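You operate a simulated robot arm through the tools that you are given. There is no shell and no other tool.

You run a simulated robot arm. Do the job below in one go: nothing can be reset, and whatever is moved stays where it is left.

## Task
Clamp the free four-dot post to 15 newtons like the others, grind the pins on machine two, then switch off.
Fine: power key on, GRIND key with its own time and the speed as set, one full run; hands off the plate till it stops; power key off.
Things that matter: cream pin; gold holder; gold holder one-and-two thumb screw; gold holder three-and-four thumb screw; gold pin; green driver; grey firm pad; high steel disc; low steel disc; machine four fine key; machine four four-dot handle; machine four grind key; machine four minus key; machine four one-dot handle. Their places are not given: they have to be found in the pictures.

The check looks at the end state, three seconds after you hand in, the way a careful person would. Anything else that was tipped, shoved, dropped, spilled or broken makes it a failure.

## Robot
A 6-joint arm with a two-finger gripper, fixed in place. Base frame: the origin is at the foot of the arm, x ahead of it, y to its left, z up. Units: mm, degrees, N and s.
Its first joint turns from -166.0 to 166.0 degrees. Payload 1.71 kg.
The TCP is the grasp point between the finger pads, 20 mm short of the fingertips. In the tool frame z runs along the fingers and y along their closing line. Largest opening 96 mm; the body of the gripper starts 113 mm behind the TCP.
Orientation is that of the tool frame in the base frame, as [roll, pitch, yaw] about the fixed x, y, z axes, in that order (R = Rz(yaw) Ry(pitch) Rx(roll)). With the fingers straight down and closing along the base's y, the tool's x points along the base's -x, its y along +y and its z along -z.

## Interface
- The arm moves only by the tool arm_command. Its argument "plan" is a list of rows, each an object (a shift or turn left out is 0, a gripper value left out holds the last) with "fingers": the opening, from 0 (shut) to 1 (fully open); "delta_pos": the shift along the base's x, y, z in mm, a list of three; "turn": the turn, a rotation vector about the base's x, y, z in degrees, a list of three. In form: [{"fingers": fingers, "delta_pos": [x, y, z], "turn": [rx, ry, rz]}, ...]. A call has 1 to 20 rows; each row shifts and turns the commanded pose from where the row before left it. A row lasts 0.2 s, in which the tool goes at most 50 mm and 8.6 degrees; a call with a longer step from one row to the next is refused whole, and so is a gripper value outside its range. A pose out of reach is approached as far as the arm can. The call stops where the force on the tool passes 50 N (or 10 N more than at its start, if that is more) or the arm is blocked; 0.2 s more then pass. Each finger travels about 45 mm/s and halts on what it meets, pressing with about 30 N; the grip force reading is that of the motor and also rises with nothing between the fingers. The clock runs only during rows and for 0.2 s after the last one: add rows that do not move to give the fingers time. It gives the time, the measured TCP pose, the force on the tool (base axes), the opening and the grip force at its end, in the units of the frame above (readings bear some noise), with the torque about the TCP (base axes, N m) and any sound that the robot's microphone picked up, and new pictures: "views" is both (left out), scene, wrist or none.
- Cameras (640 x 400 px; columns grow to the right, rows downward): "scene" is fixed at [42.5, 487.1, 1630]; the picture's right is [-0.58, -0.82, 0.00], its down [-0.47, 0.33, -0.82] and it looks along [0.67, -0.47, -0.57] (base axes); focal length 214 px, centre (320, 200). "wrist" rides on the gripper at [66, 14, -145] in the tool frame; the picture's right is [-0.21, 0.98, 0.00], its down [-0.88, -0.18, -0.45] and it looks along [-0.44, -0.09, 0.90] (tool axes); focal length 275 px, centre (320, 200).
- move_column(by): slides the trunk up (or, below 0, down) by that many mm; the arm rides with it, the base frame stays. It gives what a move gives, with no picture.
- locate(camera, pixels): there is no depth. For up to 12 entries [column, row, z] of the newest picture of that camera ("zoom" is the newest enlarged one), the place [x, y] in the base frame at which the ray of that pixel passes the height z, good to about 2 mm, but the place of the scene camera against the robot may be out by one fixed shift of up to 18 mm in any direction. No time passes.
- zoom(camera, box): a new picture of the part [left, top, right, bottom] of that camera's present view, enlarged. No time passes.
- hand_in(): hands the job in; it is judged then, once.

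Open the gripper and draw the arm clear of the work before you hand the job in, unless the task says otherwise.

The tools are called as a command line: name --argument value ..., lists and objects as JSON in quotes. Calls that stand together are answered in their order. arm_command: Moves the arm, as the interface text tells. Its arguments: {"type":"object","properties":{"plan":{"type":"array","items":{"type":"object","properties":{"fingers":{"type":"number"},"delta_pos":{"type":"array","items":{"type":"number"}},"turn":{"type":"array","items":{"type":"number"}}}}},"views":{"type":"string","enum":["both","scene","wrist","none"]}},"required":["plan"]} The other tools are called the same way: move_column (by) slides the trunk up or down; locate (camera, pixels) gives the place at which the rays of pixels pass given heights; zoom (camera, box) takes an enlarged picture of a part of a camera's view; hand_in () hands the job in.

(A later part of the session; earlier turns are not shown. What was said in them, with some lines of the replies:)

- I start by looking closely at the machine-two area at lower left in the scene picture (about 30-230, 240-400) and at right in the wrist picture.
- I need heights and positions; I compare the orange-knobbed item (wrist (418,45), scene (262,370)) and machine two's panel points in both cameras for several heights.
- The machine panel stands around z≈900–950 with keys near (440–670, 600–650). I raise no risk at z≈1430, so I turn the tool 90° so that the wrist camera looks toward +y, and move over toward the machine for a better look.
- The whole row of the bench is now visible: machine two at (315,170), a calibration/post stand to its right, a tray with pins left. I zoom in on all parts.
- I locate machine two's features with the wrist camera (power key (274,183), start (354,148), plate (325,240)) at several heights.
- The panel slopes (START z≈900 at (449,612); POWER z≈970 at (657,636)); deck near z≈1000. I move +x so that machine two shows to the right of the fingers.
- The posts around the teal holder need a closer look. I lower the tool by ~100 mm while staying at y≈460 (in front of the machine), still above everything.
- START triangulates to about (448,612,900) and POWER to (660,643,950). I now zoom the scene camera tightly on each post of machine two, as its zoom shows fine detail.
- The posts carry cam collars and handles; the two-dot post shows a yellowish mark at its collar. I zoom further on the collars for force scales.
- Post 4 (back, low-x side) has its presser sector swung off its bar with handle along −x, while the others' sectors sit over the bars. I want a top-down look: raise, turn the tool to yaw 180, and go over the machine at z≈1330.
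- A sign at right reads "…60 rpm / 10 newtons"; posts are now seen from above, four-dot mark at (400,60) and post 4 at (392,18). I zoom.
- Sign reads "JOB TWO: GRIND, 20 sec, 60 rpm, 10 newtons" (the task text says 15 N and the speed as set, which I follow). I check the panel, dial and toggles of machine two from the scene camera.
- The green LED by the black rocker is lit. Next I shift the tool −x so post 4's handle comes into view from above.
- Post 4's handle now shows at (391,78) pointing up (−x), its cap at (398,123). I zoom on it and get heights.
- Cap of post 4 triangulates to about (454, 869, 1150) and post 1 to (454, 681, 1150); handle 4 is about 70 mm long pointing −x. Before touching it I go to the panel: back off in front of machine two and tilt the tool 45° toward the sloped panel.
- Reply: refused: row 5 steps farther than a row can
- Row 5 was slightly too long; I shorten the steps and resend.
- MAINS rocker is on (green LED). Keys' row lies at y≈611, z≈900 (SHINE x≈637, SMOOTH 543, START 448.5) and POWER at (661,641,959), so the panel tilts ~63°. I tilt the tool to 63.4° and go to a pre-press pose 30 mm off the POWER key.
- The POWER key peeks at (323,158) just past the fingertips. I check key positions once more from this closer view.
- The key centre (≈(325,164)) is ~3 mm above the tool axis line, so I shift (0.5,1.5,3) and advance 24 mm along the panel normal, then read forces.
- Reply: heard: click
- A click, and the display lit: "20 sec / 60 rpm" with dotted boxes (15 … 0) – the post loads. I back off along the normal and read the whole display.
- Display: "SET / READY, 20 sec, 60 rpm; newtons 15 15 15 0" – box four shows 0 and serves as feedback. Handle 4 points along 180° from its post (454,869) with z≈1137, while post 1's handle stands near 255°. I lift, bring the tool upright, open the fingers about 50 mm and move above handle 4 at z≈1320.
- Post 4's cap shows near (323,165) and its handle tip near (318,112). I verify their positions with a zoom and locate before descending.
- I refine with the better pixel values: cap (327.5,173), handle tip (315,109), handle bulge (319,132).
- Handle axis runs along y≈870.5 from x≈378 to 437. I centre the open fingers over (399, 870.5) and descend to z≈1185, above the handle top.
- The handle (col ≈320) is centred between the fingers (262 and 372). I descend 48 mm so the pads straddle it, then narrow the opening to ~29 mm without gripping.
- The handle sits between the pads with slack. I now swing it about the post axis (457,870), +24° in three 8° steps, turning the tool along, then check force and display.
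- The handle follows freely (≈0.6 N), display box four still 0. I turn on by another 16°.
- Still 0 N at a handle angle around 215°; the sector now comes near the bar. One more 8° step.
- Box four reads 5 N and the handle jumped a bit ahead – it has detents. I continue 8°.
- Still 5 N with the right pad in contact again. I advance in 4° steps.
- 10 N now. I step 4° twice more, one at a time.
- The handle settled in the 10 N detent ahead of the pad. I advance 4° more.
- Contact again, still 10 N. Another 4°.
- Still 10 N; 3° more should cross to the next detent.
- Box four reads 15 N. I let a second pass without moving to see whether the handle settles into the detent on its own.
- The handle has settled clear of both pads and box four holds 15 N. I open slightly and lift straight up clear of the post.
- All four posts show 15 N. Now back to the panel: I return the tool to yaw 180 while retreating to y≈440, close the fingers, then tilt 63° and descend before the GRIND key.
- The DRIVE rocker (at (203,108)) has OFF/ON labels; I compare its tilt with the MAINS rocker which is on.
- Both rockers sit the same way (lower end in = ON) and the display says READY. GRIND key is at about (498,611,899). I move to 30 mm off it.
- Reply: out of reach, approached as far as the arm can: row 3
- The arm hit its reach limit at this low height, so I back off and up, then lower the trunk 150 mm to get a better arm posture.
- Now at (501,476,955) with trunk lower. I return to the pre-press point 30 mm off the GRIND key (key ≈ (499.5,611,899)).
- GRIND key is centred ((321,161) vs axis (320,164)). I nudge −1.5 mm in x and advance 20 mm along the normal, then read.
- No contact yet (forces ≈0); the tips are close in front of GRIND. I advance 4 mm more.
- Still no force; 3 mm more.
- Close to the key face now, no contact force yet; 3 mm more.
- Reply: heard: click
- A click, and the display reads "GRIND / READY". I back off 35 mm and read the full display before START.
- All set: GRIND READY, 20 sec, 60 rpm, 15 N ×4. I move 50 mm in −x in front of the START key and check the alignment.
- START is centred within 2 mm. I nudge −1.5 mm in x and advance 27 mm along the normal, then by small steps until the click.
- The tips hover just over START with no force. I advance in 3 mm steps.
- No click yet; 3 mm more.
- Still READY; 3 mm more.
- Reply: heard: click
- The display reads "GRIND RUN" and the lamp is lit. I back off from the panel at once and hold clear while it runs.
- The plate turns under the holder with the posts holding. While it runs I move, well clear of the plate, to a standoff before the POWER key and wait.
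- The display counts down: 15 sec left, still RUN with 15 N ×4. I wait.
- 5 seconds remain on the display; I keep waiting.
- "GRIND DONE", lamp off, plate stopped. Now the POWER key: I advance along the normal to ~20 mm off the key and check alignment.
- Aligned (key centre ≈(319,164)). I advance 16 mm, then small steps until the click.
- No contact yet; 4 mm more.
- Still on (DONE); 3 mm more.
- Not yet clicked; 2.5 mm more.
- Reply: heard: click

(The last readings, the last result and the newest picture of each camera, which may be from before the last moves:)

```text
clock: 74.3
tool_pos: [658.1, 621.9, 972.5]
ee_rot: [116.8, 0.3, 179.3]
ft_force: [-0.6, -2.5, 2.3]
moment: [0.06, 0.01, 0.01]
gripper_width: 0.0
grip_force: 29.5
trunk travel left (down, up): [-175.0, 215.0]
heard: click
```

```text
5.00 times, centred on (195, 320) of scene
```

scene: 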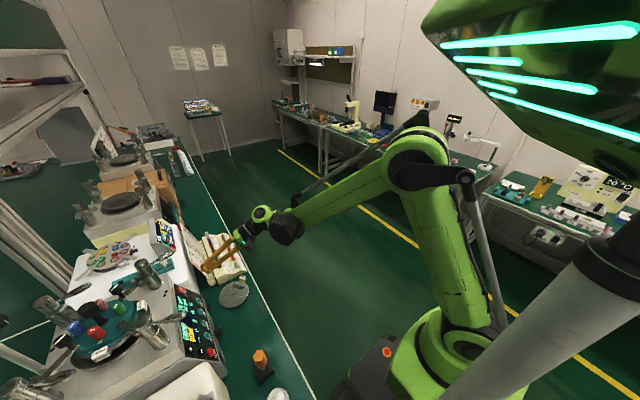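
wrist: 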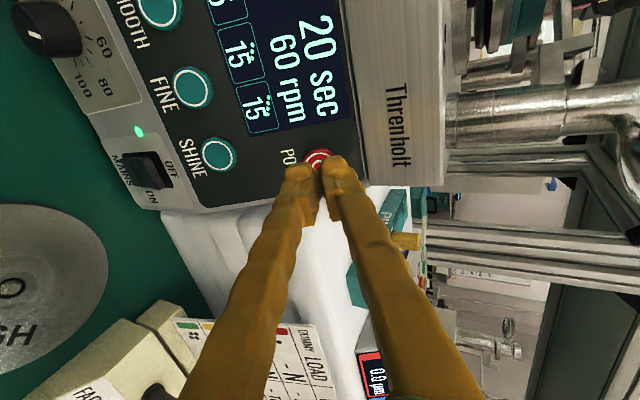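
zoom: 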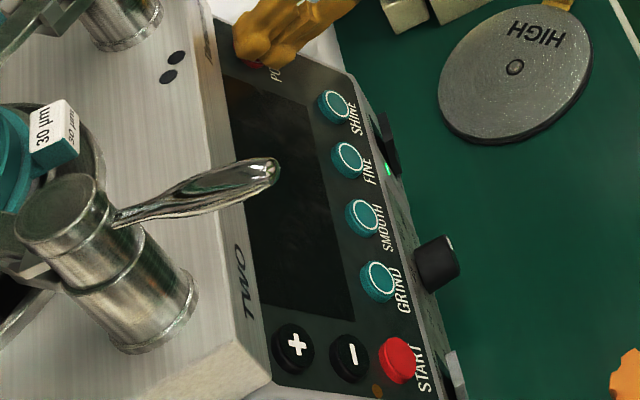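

Click, and the display is dark: power is off. I retreat along the normal, lift clear of the bench and open the gripper.

arm_command --plan '[{"delta_pos": [0, -18, 9]}, {"delta_pos": [0, -36, 18]}, {"delta_pos": [0, -36, 25]}, {"delta_pos": [-10, -30, 35]}, {"delta_pos": [-10, -25, 40]}, {"delta_pos": [-10, -20, 40]}, {"fingers": 1, "delta_pos": [-10, -10, 40]}, {"delta_pos": [0, 0, 20]}, {}, {}, {}, {}, {}, {}]'

zoom --camera "scene" --box '[0, 230, 240, 400]'

zoom --camera "scene" --box '[165, 280, 225, 360]'

zoom --camera "scene" --box '[30, 270, 190, 380]'

```text
clock: 77.3
tool_pos: [618.3, 444.0, 1201.2]
ee_rot: [116.7, 0.2, 179.4]
ft_force: [-0.4, -0.2, -0.3]
moment: [0.02, 0.02, -0.01]
gripper_width: 96.1
grip_force: 0.1
trunk travel left (down, up): [-175.0, 215.0]
```

scene: 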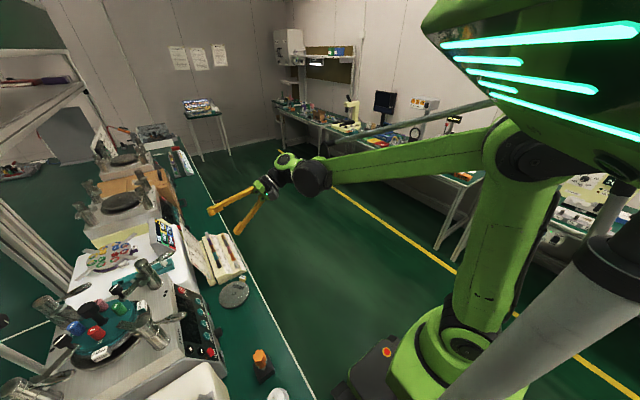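
wrist: 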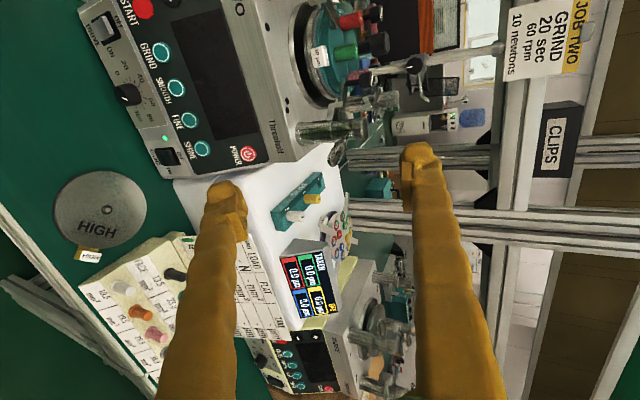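

```text
2.35 times, centred on (120, 315) of scene
```

zoom: 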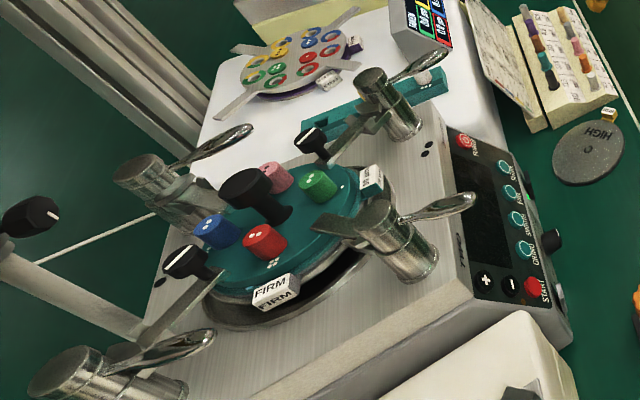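

```text
5.00 times, centred on (195, 320) of scene
```

zoom: 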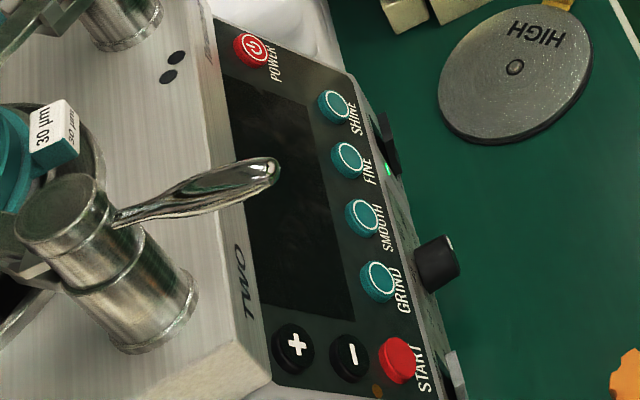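

```text
3.64 times, centred on (110, 325) of scene
```

zoom: 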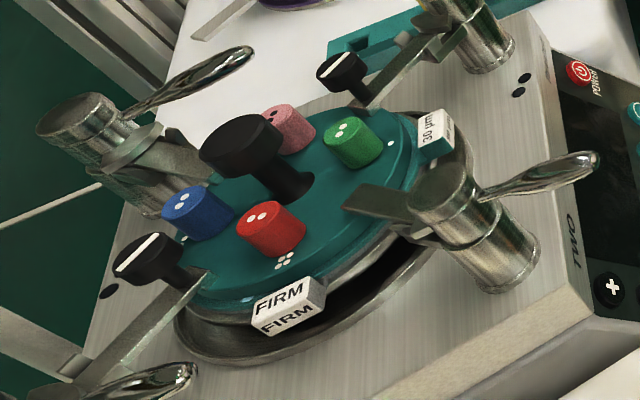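

Machine two's display is dark and its plate still. All four handles stand alike, the holder and pins are undisturbed, and the gripper is open and clear of the work, so I hand in.

hand_in

```text
The job is handed in.
```

The job is done and handed in. The four-dot post is clamped to 15 N, the pins on machine two are ground, and the machine is off at its power key.

- **Clamping:** I turned the four-dot handle until the display read 15 for that post. All four posts then showed 15 N, and they held that through the run.
- **Grinding:** I pressed GRIND, which came up with 20 sec at 60 rpm, and did not touch the dial. It ran once, counted down and ended on "GRIND DONE". The arm stayed clear of the plate until it had stopped.
- **Switching off:** The power key went off after the run and the display is dark. The MAINS and DRIVE rocker switches are still on, as I found them.

The job sign by the machine says 10 newtons for this grind. I followed your 15 N, which also matched the other three posts.

Nothing else on the bench looked moved in the last pictures. The gripper is open and the arm is clear.
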